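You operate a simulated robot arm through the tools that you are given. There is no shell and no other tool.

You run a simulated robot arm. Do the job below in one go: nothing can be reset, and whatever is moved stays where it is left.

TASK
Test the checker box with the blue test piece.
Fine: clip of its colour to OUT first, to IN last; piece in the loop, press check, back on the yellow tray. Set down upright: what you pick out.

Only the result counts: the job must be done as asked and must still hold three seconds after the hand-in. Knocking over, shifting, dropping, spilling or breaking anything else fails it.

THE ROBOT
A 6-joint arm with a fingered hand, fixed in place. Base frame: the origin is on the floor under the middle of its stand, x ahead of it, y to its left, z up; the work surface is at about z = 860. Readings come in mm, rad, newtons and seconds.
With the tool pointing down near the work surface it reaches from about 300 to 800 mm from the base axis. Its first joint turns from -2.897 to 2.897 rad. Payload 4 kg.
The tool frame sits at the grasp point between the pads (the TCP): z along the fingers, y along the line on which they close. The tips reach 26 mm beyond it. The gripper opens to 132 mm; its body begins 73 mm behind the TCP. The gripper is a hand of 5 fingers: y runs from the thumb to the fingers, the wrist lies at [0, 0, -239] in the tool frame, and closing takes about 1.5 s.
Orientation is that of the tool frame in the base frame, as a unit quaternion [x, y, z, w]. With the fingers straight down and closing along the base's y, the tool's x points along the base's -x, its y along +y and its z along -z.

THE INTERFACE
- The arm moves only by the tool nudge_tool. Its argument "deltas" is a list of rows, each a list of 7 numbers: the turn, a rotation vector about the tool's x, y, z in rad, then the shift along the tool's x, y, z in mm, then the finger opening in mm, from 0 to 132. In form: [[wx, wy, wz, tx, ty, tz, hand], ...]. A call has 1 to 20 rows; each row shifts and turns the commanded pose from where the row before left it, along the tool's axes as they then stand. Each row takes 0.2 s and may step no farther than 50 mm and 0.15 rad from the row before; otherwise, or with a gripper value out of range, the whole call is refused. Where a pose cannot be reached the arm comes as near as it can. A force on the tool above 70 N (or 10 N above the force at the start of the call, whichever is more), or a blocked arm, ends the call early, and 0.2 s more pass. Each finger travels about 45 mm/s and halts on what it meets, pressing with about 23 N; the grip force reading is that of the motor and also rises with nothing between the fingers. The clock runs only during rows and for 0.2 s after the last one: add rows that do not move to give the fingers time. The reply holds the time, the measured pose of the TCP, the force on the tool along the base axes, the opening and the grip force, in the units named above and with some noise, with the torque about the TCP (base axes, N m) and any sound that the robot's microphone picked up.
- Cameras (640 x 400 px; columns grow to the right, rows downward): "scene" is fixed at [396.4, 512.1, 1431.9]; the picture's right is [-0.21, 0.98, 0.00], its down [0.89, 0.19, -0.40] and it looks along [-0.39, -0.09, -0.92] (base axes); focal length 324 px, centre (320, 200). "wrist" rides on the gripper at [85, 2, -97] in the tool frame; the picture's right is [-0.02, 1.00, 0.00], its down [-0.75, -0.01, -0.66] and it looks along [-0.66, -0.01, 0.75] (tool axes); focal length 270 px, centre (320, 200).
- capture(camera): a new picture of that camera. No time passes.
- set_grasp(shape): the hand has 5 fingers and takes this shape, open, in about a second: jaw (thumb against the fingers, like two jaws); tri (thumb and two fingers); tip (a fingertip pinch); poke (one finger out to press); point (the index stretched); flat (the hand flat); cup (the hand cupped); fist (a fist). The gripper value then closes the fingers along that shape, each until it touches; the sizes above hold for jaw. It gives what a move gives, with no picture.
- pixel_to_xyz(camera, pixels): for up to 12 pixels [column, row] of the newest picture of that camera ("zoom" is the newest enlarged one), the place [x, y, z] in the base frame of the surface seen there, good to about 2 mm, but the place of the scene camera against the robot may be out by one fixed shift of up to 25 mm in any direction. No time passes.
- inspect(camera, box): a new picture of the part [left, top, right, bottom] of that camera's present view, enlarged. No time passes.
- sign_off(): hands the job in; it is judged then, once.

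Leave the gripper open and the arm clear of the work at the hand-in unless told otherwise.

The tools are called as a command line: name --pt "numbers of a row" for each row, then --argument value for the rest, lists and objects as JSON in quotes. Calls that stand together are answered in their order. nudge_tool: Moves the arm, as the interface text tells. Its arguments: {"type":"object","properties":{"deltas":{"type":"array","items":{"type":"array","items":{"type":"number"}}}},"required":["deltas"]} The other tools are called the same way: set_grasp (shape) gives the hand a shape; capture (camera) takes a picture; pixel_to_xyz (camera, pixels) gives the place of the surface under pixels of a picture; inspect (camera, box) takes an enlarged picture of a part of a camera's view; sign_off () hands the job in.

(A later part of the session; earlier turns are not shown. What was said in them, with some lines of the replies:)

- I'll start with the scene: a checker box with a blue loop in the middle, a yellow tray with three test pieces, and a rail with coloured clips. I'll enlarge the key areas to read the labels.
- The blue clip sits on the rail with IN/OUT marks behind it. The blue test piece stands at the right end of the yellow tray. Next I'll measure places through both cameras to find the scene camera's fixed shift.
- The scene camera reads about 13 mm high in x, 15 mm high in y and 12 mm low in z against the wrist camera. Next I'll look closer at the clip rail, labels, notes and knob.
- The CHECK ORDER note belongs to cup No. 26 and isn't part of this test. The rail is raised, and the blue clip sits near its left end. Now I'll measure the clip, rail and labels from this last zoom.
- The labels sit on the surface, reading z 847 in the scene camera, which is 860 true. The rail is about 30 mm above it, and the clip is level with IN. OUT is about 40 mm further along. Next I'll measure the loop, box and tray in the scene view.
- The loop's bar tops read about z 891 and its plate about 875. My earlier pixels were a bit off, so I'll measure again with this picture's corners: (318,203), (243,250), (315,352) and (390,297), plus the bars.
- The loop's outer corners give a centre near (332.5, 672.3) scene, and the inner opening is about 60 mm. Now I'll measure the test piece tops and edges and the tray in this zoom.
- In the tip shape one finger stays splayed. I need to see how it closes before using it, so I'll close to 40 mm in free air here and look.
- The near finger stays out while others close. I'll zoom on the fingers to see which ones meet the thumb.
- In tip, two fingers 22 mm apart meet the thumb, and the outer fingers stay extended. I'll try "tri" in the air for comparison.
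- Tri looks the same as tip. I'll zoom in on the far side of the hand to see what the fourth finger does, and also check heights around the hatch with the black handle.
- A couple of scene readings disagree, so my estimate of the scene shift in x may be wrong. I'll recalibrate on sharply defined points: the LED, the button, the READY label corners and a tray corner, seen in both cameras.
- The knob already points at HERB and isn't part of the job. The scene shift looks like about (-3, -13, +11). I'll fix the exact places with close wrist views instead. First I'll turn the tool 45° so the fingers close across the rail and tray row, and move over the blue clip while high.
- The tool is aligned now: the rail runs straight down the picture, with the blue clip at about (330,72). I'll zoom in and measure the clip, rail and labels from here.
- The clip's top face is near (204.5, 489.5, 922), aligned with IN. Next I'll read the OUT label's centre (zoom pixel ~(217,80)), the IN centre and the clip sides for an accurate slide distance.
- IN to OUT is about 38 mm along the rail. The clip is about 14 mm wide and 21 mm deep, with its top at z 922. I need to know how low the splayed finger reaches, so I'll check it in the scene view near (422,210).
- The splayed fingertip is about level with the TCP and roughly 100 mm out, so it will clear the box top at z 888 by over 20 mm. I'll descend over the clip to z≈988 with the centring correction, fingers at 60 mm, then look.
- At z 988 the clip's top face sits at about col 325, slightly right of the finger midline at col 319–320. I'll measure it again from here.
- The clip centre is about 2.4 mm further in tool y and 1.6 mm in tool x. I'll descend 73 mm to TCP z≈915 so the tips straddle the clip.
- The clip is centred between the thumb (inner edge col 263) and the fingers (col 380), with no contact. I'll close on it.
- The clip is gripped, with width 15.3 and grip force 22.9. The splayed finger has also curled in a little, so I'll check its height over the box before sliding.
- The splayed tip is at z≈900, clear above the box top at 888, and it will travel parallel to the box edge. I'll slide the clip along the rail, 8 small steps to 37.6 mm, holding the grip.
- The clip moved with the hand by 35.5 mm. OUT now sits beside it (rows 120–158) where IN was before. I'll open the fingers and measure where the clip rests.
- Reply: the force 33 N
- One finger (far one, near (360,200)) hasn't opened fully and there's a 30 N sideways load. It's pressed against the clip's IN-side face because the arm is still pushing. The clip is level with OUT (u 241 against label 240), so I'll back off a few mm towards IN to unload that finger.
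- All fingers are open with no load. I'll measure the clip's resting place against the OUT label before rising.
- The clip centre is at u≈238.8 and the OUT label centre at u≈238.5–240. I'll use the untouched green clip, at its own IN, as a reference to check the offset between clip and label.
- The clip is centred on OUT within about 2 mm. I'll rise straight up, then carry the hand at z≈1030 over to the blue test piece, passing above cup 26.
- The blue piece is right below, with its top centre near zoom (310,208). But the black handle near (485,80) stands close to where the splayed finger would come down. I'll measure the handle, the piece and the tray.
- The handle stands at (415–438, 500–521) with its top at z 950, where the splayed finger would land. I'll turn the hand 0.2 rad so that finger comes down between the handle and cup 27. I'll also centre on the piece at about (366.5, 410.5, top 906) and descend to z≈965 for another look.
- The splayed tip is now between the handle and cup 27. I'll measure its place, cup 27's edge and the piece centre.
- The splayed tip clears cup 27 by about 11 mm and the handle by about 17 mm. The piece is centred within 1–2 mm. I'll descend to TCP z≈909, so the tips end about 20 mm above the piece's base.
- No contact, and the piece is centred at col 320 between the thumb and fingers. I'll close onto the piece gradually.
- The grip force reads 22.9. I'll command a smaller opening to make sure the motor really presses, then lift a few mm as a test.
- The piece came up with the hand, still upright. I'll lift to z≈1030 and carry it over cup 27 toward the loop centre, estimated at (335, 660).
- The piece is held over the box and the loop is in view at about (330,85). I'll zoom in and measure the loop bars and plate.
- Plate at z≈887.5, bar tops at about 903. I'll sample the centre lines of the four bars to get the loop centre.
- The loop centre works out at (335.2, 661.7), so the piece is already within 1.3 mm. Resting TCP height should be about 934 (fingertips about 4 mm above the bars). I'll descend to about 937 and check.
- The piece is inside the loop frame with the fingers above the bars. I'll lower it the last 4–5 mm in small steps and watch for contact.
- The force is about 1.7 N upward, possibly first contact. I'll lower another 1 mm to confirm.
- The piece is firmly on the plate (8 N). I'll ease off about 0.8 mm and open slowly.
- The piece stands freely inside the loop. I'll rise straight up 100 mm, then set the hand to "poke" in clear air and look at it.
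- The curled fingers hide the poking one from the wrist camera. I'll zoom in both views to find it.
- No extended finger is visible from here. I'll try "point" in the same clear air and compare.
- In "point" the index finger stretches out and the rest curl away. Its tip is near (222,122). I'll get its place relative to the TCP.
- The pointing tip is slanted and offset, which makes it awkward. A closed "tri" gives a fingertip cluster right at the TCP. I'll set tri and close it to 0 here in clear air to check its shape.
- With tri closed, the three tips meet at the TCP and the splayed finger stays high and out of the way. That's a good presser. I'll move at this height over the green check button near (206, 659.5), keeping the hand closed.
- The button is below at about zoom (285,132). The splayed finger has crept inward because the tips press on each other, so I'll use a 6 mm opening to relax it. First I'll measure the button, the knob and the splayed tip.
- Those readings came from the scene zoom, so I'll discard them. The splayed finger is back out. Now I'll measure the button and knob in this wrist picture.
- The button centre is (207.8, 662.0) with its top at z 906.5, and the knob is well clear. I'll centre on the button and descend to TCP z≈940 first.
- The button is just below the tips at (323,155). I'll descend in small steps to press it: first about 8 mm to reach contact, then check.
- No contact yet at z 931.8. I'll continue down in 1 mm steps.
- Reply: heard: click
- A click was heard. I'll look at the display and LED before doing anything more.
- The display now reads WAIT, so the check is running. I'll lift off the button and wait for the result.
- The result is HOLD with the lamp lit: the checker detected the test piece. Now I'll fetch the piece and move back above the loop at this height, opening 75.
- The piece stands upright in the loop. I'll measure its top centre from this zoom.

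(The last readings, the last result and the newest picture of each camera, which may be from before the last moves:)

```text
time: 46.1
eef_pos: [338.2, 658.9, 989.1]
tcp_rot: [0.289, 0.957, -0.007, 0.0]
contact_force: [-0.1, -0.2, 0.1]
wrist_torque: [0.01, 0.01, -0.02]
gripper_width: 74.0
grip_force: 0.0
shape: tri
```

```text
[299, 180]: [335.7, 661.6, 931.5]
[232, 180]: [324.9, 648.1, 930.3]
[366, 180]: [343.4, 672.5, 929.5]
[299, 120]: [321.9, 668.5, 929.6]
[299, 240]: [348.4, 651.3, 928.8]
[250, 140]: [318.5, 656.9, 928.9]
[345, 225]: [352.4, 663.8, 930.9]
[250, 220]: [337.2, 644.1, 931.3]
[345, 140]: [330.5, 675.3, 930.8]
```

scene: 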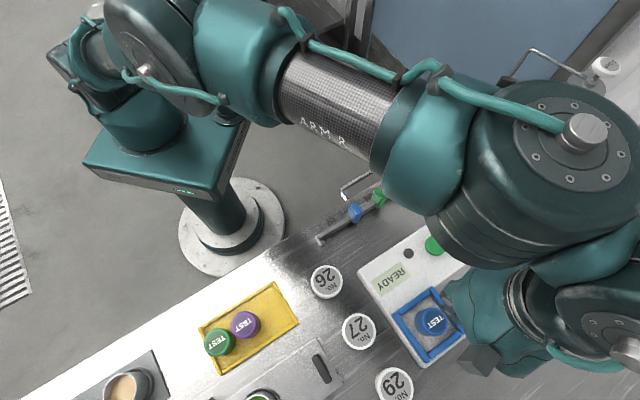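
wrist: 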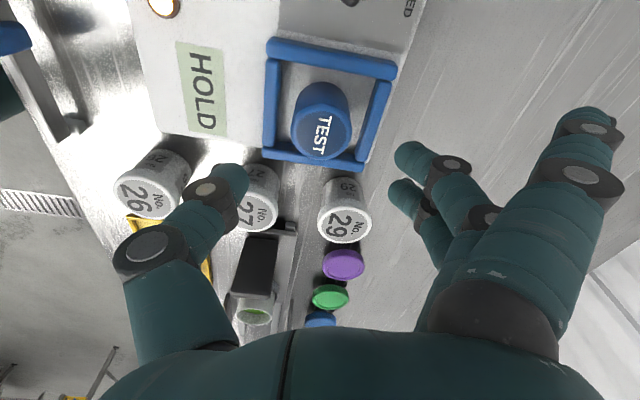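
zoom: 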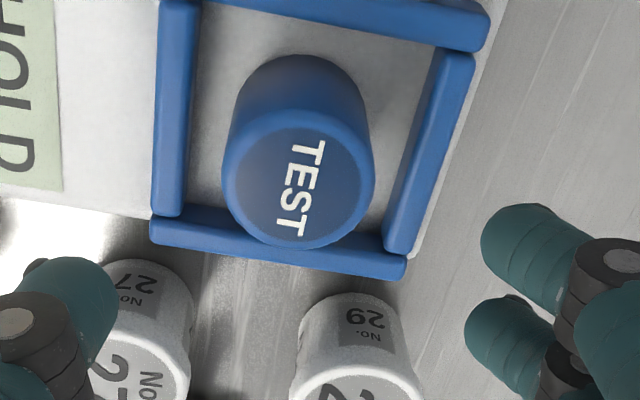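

The piece centre is at (334.8, 660.2). I'll correct by (-3.4, +1.3) and descend to TCP z≈933.5, the height it was set down at.

nudge_tool --pt "0 0 0 3.5 -0.8 20 75" --pt "0 0 0 0 0 18 75" --pt "0 0 0 0 0 12 75" --pt "0 0 0 0 0 5.5 75" --pt "0 0 0 0 0 0 75"

capture --camera "wrist"

```text
time: 47.3
eef_pos: [334.5, 660.8, 934.4]
tcp_rot: [0.289, 0.957, -0.007, 0.0]
contact_force: [-0.5, 0.7, -0.8]
wrist_torque: [0.0, 0.01, 0.02]
gripper_width: 74.3
grip_force: 0.0
shape: tri
```

```text
taken
```

wrist: 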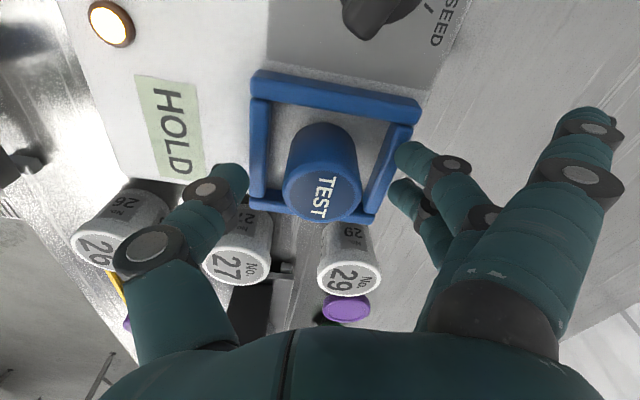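

The piece is centred at col 321 between the fingers with no contact. I'll close on it gradually.

nudge_tool --pt "0 0 0 0 0 0 64" --pt "0 0 0 0 0 0 56" --pt "0 0 0 0 0 0 48" --pt "0 0 0 0 0 0 42" --pt "0 0 0 0 0 0 36" --pt "0 0 0 0 0 0 28" --pt "0 0 0 0 0 0 20" --pt "0 0 0 0 0 0 20" --pt "0 0 0 0 0 0 20" --pt "0 0 0 0 0 -3 20" --pt "0 0 0 0 0 -5 20" --pt "0 0 0 0 0 0 20"

capture --camera "wrist"

```text
time: 49.9
eef_pos: [333.4, 660.8, 943.0]
tcp_rot: [0.289, 0.957, -0.006, -0.001]
contact_force: [-0.7, -0.7, 0.0]
wrist_torque: [-0.01, 0.02, 0.03]
gripper_width: 30.7
grip_force: 23.0
shape: tri
```

```text
taken
```

wrist: 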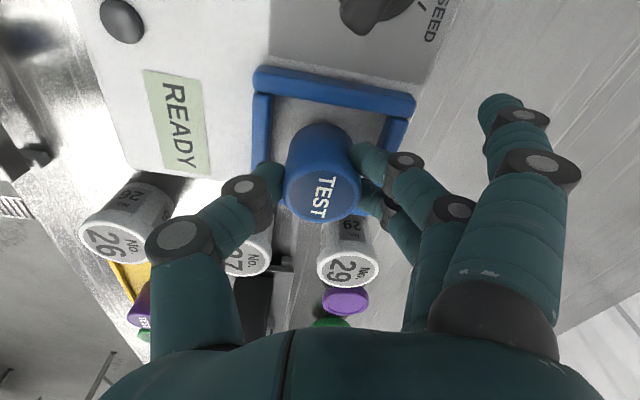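

The piece is lifted and the display is back to READY. I'll raise to z≈1030 and carry it back above its old spot on the yellow tray at (367.6, 410.6).

nudge_tool --pt "0 0 0 0 0 -25 20" --pt "0 0 0 0 0 -30 20" --pt "0 0 0 0 0 -32 20" --pt "0 0 0 -20.86 -23.7 0 20" --pt "0 0 0 -20.86 -23.7 0 20" --pt "0 0 0 -20.86 -23.7 0 20" --pt "0 0 0 -20.86 -23.7 0 20" --pt "0 0 0 -20.86 -23.7 0 20" --pt "0 0 0 -20.86 -23.7 0 20" --pt "0 0 0 -20.86 -23.7 0 20" --pt "0 0 0 -20.86 -23.7 0 20" --pt "0 0 0 0 0 0 20" --pt "0 0 0 0 0 0 20"

capture --camera "wrist"

capture --camera "scene"

```text
time: 52.7
eef_pos: [367.9, 410.7, 1031.2]
tcp_rot: [0.289, 0.957, -0.007, -0.001]
contact_force: [-0.2, 0.0, 0.5]
wrist_torque: [0.0, -0.01, 0.04]
gripper_width: 30.2
grip_force: 22.9
shape: tri
```

```text
taken
```

wrist: 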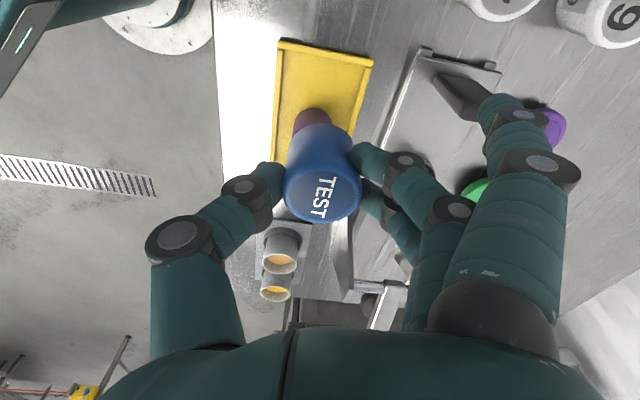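

```text
taken
```

scene: 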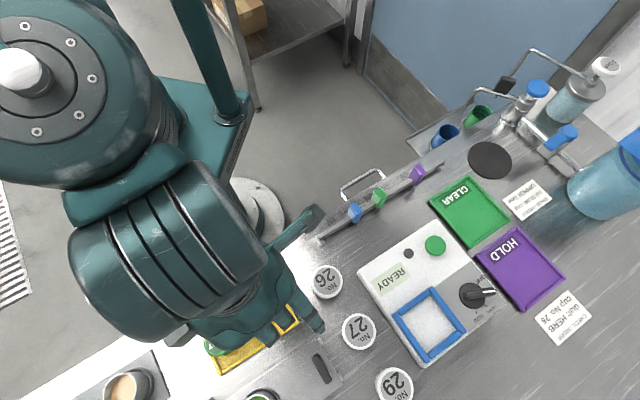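

I'm above the tray. The piece's old spot was close to the tray's end wall, so I'll zoom to measure that wall's inner edge and the purple piece before lowering.

inspect --camera "wrist" --box '[240, 20, 400, 140]'

pixel_to_xyz --camera "zoom" --pixels '[[255, 100], [345, 118], [250, 112], [340, 130], [440, 150], [180, 100], [260, 140], [340, 160], [300, 315], [280, 310], [330, 330], [390, 250]]'

```text
3.33 times, centred on (320, 80) of wrist
```

zoom: 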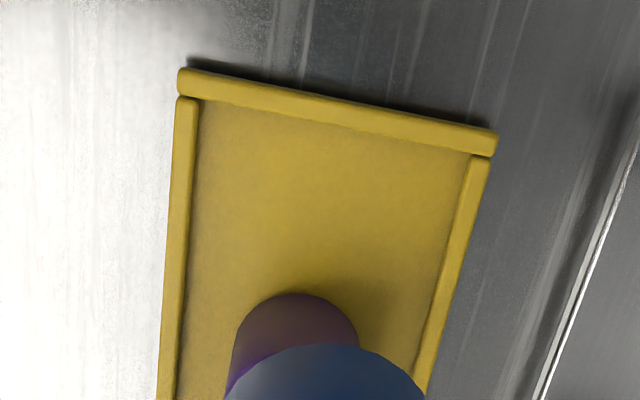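

```text
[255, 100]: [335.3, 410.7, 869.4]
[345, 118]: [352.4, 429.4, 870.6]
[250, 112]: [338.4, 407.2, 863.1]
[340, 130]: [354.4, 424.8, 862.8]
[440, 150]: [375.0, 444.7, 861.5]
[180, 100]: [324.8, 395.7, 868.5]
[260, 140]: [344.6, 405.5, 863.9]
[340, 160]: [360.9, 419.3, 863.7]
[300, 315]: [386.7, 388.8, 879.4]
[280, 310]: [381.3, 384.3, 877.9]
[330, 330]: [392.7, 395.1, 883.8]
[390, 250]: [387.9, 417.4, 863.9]
```

The tray's inner end wall is at about u 50 and the purple piece's near face at about u 2. I'll aim for a piece centre at u≈28 to leave room on both sides, and lower to TCP z≈914.

nudge_tool --pt "0 0 0 -1.6 0 30 20" --pt "0 0 0 0 0 30 20" --pt "0 0 0 0 0 25 20" --pt "0 0 0 0 0 17 20" --pt "0 0 0 0 0 10 20" --pt "0 0 0 0 0 5 20" --pt "0 0 0 0 0 0 20"

capture --camera "wrist"

inspect --camera "wrist" --box '[220, 70, 420, 290]'

```text
time: 54.3
eef_pos: [368.4, 409.7, 915.4]
tcp_rot: [0.289, 0.957, -0.006, 0.0]
contact_force: [-0.3, 0.8, -0.2]
wrist_torque: [0.04, -0.02, -0.06]
gripper_width: 30.3
grip_force: 22.8
shape: tri
```

```text
taken
```

wrist: 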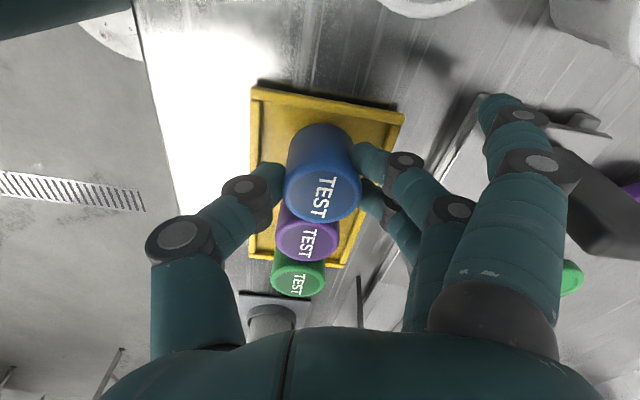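

```text
1.82 times, centred on (320, 180) of wrist
```

zoom: 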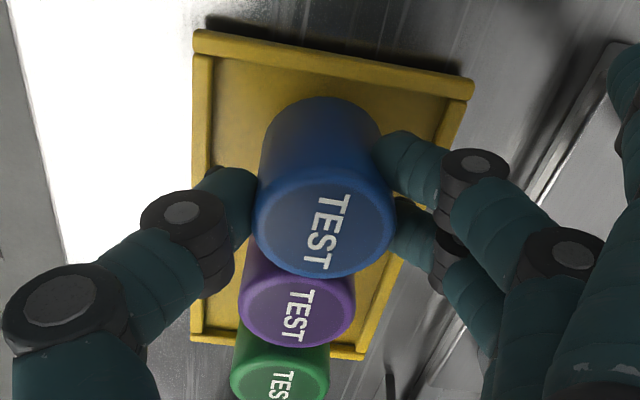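

The piece is centred above its spot, with the other pieces undisturbed. I'll lower the last 5 mm in small steps.

nudge_tool --pt "0 0 0 0 0 1.5 20" --pt "0 0 0 0 0 1.5 20" --pt "0 0 0 0 0 1.2 20" --pt "0 0 0 0 0 0.8 20" --pt "0 0 0 0 0 0 20"

```text
time: 55.5
eef_pos: [368.8, 409.3, 910.2]
tcp_rot: [0.289, 0.957, -0.006, -0.001]
contact_force: [-0.6, 0.3, -1.0]
wrist_torque: [0.02, 0.03, -0.02]
gripper_width: 30.0
grip_force: 22.8
shape: tri
```

No contact yet at 910.2. I'll go on in fractions of a mm.

nudge_tool --pt "0 0 0 0 0 0.6 20" --pt "0 0 0 0 0 0.6 20" --pt "0 0 0 0 0 0 20"

```text
time: 56.3
eef_pos: [368.8, 410.7, 908.7]
tcp_rot: [0.288, 0.957, -0.006, 0.0]
contact_force: [0.1, -1.0, 3.2]
wrist_torque: [0.04, -0.03, 0.01]
gripper_width: 30.2
grip_force: 22.8
shape: tri
```

There's about 3 N of contact. I'll go half a mm more to confirm it's seated.

nudge_tool --pt "0 0 0 0 0 0.6 20" --pt "0 0 0 0 0 0 20"

capture --camera "wrist"

```text
time: 56.9
eef_pos: [368.7, 408.4, 909.9]
tcp_rot: [0.289, 0.957, -0.007, 0.0]
contact_force: [0.1, 0.1, 8.4]
wrist_torque: [0.07, -0.01, -0.03]
gripper_width: 30.3
grip_force: 22.7
shape: tri
```

```text
taken
```

wrist: 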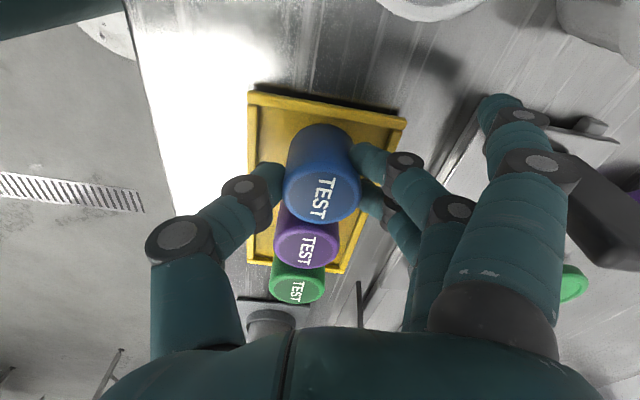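

The piece is seated on the tray floor (8.4 N), flat and clear of the wall. I'll ease off slightly and open slowly.

nudge_tool --pt "0 0 0 0 0 -0.8 20" --pt "0 0 0 0 0 0 26" --pt "0 0 0 0 0 0 34" --pt "0 0 0 0 0 0 42" --pt "0 0 0 0 0 0 52" --pt "0 0 0 0 0 0 64" --pt "0 0 0 0 0 0 76" --pt "0 0 0 0 0 0 76" --pt "0 0 0 0 0 0 76"

capture --camera "wrist"

```text
time: 58.9
eef_pos: [368.1, 409.3, 909.5]
tcp_rot: [0.289, 0.957, -0.006, 0.0]
contact_force: [-0.8, -0.3, -0.7]
wrist_torque: [0.01, -0.02, 0.0]
gripper_width: 74.8
grip_force: 0.0
shape: tri
```

```text
taken
```

wrist: 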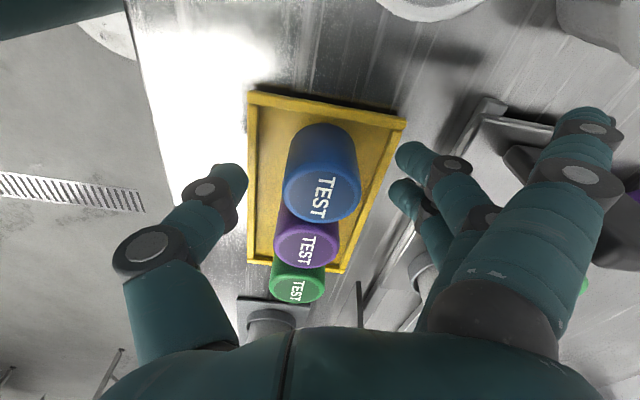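

The piece stands upright and free on the tray. I'll rise straight up, turn back 0.2 rad so the fingers close across the rail, and go above the blue clip at OUT.

nudge_tool --pt "0 0 0 0 0 -20 76" --pt "0 0 0 0 0 -45 76" --pt "0 0 0 0 0 -45 76" --pt "0 0 0.1 0 0 -12 76" --pt "0 0 0.1 0 0 0 70" --pt "0 0 0 35 -10 0 60" --pt "0 0 0 35 -10 0 60" --pt "0 0 0 35 -10 0 60" --pt "0 0 0 35 -10 0 60" --pt "0 0 0 35 -10 0 60" --pt "0 0 0 34.9 -9.7 0 60" --pt "0 0 0 0 0 0 60" --pt "0 0 0 0 0 0 60"

capture --camera "wrist"

capture --camera "scene"

```text
time: 61.7
eef_pos: [177.3, 517.7, 1031.4]
tcp_rot: [0.383, 0.924, -0.006, 0.001]
contact_force: [0.6, -0.2, 0.6]
wrist_torque: [-0.01, -0.01, 0.03]
gripper_width: 60.9
grip_force: 0.1
shape: tri
```

```text
taken
```

wrist: 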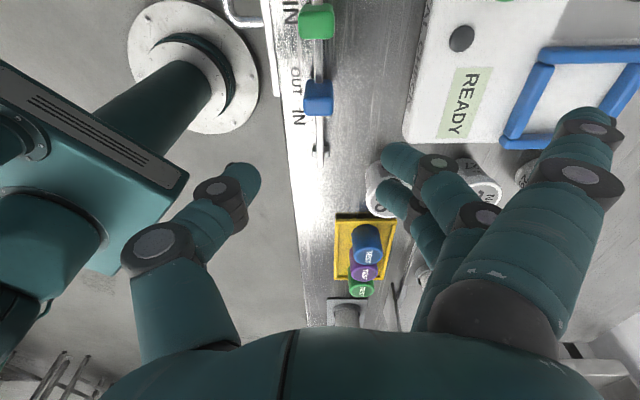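

```text
taken
```

scene: 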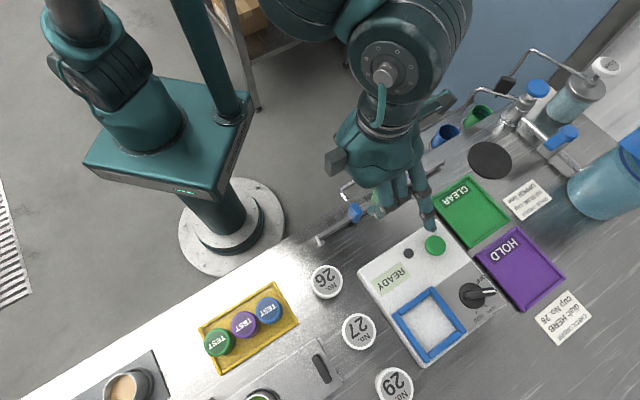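

The tray shows three pieces upright, and the blue clip is below at about (318,97). I'll zoom and measure it.

inspect --camera "wrist" --box '[260, 30, 380, 150]'

inspect --camera "scene" --box '[190, 280, 310, 380]'

pixel_to_xyz --camera "wrist" --pixels '[[318, 98], [318, 104], [318, 110], [309, 104], [328, 104], [295, 75], [295, 84], [298, 115], [318, 132], [318, 60]]'

```text
3.33 times, centred on (320, 90) of wrist
```

zoom: 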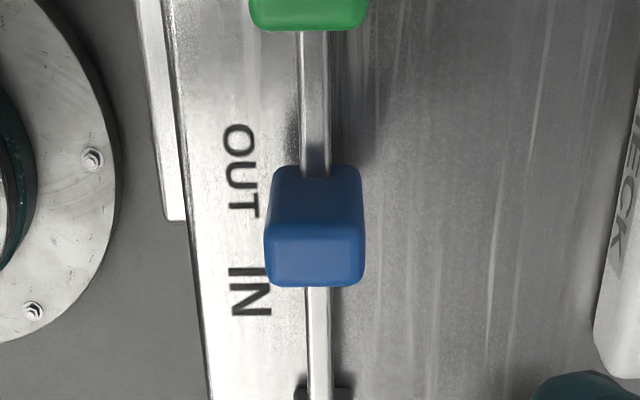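

```text
4.00 times, centred on (250, 330) of scene
```

zoom: 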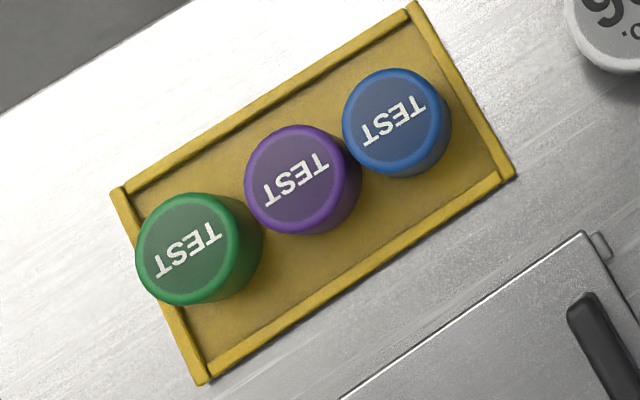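

```text
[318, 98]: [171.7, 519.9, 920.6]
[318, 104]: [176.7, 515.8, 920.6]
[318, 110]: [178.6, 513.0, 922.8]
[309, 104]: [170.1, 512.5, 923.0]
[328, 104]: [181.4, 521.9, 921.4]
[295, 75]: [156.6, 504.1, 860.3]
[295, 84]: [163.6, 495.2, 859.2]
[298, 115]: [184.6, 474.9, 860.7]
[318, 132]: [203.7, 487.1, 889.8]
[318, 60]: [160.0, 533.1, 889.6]
```

The clip is at u≈238, n≈489.8, still at OUT. I'll shift (-2.5, -1.3) and descend to TCP z≈915.

nudge_tool --pt "0 0 0 -2.5 -1.3 30 60" --pt "0 0 0 0 0 30 60" --pt "0 0 0 0 0 25 60" --pt "0 0 0 0 0 18 60" --pt "0 0 0 0 0 10 60" --pt "0 0 0 0 0 3 60" --pt "0 0 0 0 0 0 60"

capture --camera "wrist"

```text
time: 63.3
eef_pos: [179.3, 512.7, 915.3]
tcp_rot: [0.383, 0.924, -0.007, 0.001]
contact_force: [-0.8, 1.0, -0.4]
wrist_torque: [0.01, -0.01, -0.01]
gripper_width: 61.1
grip_force: 0.0
shape: tri
```

```text
taken
```

wrist: 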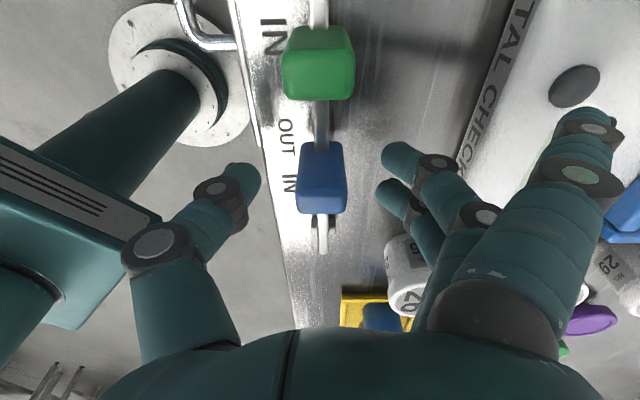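

The clip is centred between the open fingers. I'll close on it and confirm the grip.

nudge_tool --pt "0 0 0 1.5 0 0 50" --pt "0 0 0 0 0 0 40" --pt "0 0 0 0 0 0 30" --pt "0 0 0 0 0 0 24" --pt "0 0 0 0 0 0 16" --pt "0 0 0 0 0 0 12" --pt "0 0 0 0 0 0 12" --pt "0 0 0 0 0 0 12"

capture --camera "wrist"

```text
time: 65.1
eef_pos: [178.1, 513.6, 914.2]
tcp_rot: [0.384, 0.923, -0.008, 0.001]
contact_force: [-0.3, -6.1, -3.5]
wrist_torque: [-0.07, 0.03, -0.13]
gripper_width: 15.8
grip_force: 23.3
shape: tri
```

```text
taken
```

wrist: 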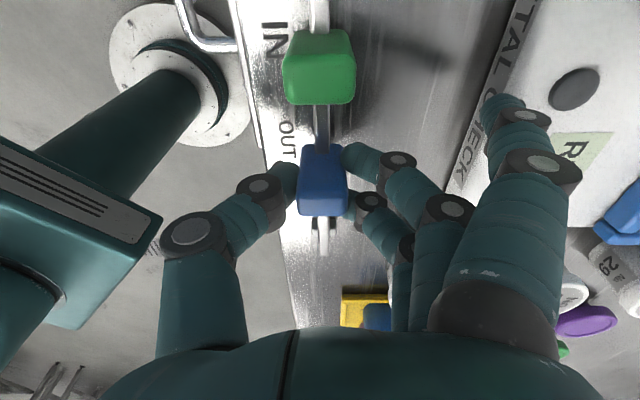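

The clip is gripped again. I'll slide it back along the rail toward IN, 8 steps of 4.6 mm.

nudge_tool --pt "0 0 0 -4.6 0 0 12" --pt "0 0 0 -4.6 0 0 12" --pt "0 0 0 -4.6 0 0 12" --pt "0 0 0 -4.6 0 0 12" --pt "0 0 0 -4.6 0 0 12" --pt "0 0 0 -4.6 0 0 12" --pt "0 0 0 -4.6 0 0 12" --pt "0 0 0 -4.6 0 0 12" --pt "0 0 0 0 0 0 12"

capture --camera "wrist"

```text
time: 67.1
eef_pos: [205.3, 488.6, 915.3]
tcp_rot: [0.383, 0.924, -0.007, 0.0]
contact_force: [-6.6, -3.6, -8.5]
wrist_torque: [-0.04, 0.13, -0.15]
gripper_width: 14.5
grip_force: 22.6
shape: tri
```

```text
taken
```

wrist: 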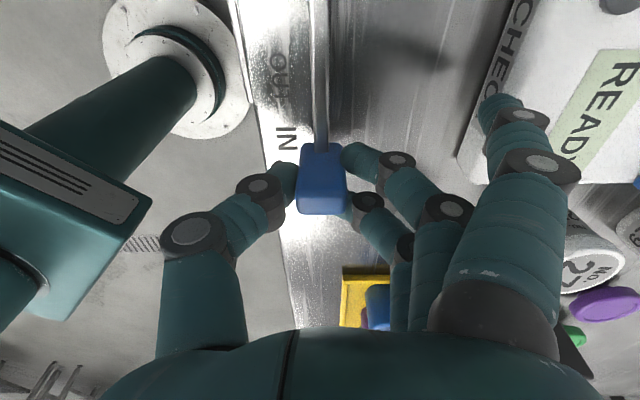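

The clip is back at IN: the label sits beside it exactly as at the start, with almost no side load. I'll open slowly.

nudge_tool --pt "0 0 0 0 0 0 18" --pt "0 0 0 0 0 0 26" --pt "0 0 0 0 0 0 40" --pt "0 0 0 0 0 0 60" --pt "0 0 0 0 0 0 60" --pt "0 0 0 0 0 0 60"

capture --camera "wrist"

inspect --camera "wrist" --box '[240, 60, 440, 250]'

```text
time: 68.5
eef_pos: [203.7, 488.2, 915.3]
tcp_rot: [0.383, 0.924, -0.006, 0.001]
contact_force: [-0.2, -0.8, -0.6]
wrist_torque: [0.03, 0.02, 0.01]
gripper_width: 59.1
grip_force: 0.0
shape: tri
```

```text
taken
```

wrist: 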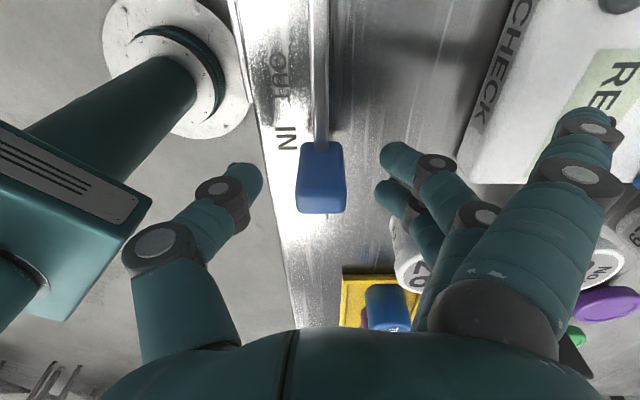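

```text
2.11 times, centred on (340, 155) of wrist
```

zoom: 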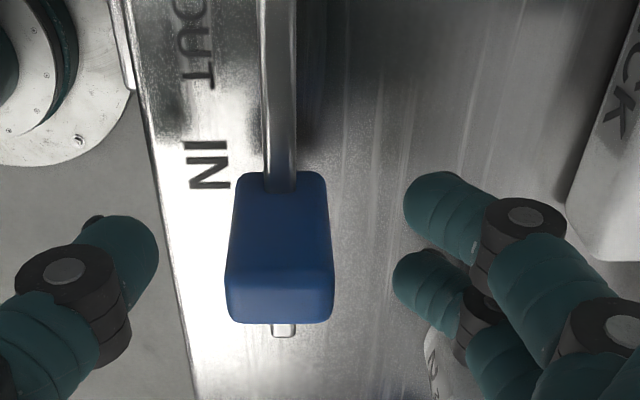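

It released cleanly with no load. I'll rise straight up to z≈1031 and measure the clip against the IN label.

nudge_tool --pt "0 0 0 0 0 -25 60" --pt "0 0 0 0 0 -45 60" --pt "0 0 0 0 0 -46 60" --pt "0 0 0 0 0 0 60" --pt "0 0 0 0 0 0 60"

capture --camera "wrist"

inspect --camera "wrist" --box '[260, 30, 380, 150]'

pixel_to_xyz --camera "zoom" --pixels '[[315, 240], [315, 260], [315, 280], [275, 260], [355, 260], [245, 170], [245, 190], [245, 210], [240, 60], [315, 320]]'

```text
time: 69.7
eef_pos: [203.4, 490.0, 1032.6]
tcp_rot: [0.383, 0.924, -0.006, 0.001]
contact_force: [-0.7, 0.1, -0.1]
wrist_torque: [0.02, 0.0, 0.0]
gripper_width: 59.2
grip_force: 0.1
shape: tri
```

```text
taken
```

wrist: 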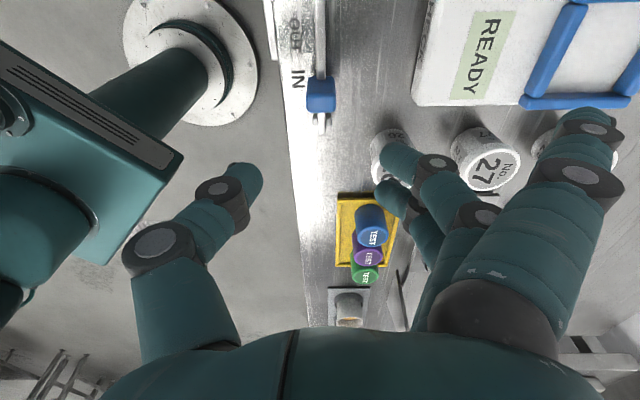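

```text
3.33 times, centred on (320, 90) of wrist
```

zoom: 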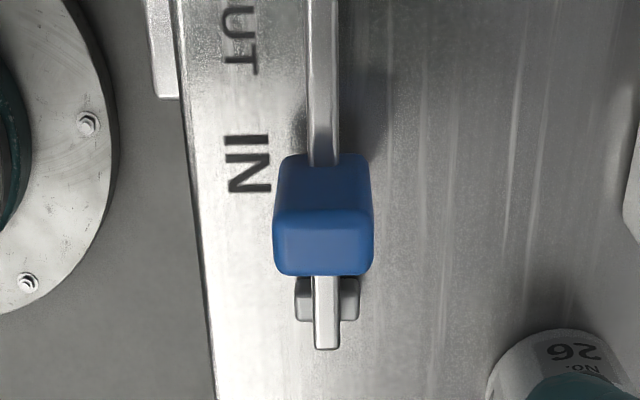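

```text
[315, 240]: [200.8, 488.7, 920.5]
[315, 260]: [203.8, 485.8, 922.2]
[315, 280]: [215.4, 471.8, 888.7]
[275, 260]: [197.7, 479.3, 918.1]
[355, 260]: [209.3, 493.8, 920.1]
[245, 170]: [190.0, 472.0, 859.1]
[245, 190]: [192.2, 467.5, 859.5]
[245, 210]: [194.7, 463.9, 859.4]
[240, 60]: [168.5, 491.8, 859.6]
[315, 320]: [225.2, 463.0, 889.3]
```

The clip is centred at u≈202.3, and it was 202.6 at the start, so it's on IN. I'll raise the arm clear to z≈1110, open the hand fully, and take a final look at the whole scene.

nudge_tool --pt "0 0 0 0 0 -40 80" --pt "0 0 0 0 0 -40 120" --pt "0 0 0 20 -20 0 130" --pt "0 0 0 20 -20 0 130" --pt "0 0 0 0 0 0 130" --pt "0 0 0 0 0 0 130"

capture --camera "scene"

inspect --camera "scene" --box '[190, 270, 350, 390]'

inspect --camera "scene" --box '[300, 180, 500, 370]'

capture --camera "wrist"

```text
time: 71.1
eef_pos: [148.6, 491.2, 1111.2]
tcp_rot: [0.384, 0.923, -0.007, 0.001]
contact_force: [0.6, -0.1, 0.0]
wrist_torque: [-0.01, -0.02, 0.0]
gripper_width: 129.8
grip_force: 0.1
shape: tri
```

```text
taken
```

scene: 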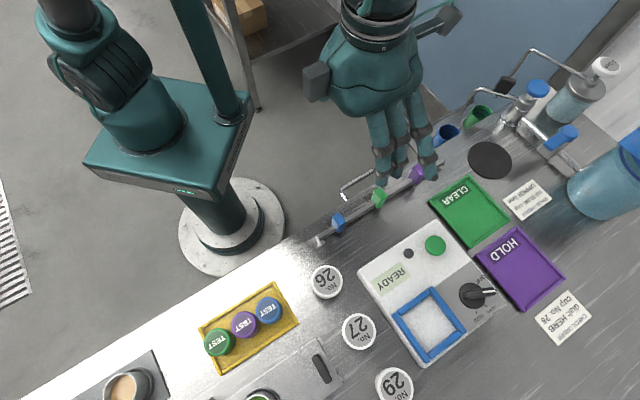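

```text
3.33 times, centred on (270, 330) of scene
```

zoom: 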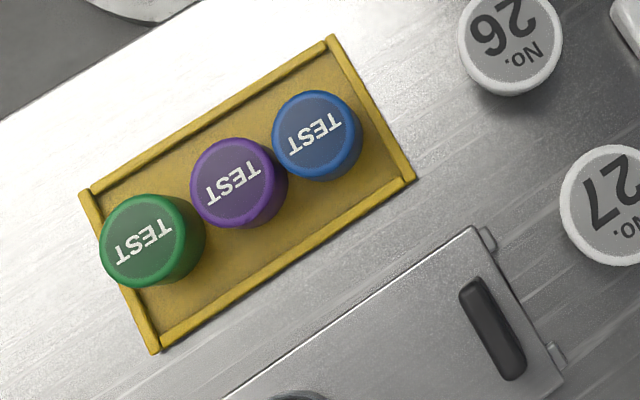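

```text
2.11 times, centred on (400, 275) of scene
```

zoom: 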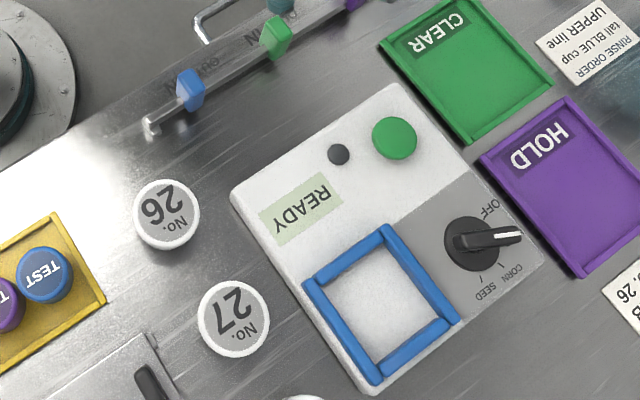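

```text
taken
```

wrist: 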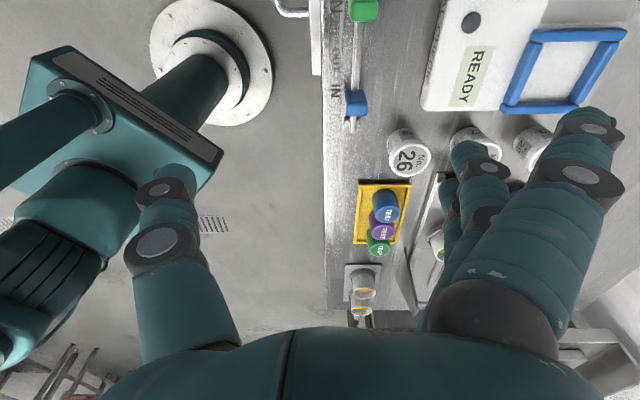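

Everything is in its final state:
- **Blue piece:** upright on the yellow tray, with the purple and green pieces where they started.
- **Loop and display:** loop empty, display back to READY.
- **Blue clip:** on IN.
- **Cups and the other clips:** look unmoved.
- **Arm:** clear of the work, hand open.

I'll hand in now.

sign_off

```text
The job is handed in.
```

I tested the checker box with the blue test piece, and the job is handed in.

1. **Clip out:** I slid the blue clip from IN to OUT before touching anything else.
2. **Check:** I stood the blue piece in the loop and pressed the green check button. The display went to WAIT, then showed HOLD with the lamp lit, so the box detected the piece. It went back to READY once I lifted the piece out.
3. **Piece back:** The blue piece is upright on the yellow tray. It sits about 3 mm closer to the purple piece than before, and the two are not touching.
4. **Clip in:** I slid the blue clip back to IN last. It measured within about 1 mm of where it started.

In the last pictures the other test pieces, cups, clips and the dial looked unmoved. The hand is open and the arm is clear of the bench.
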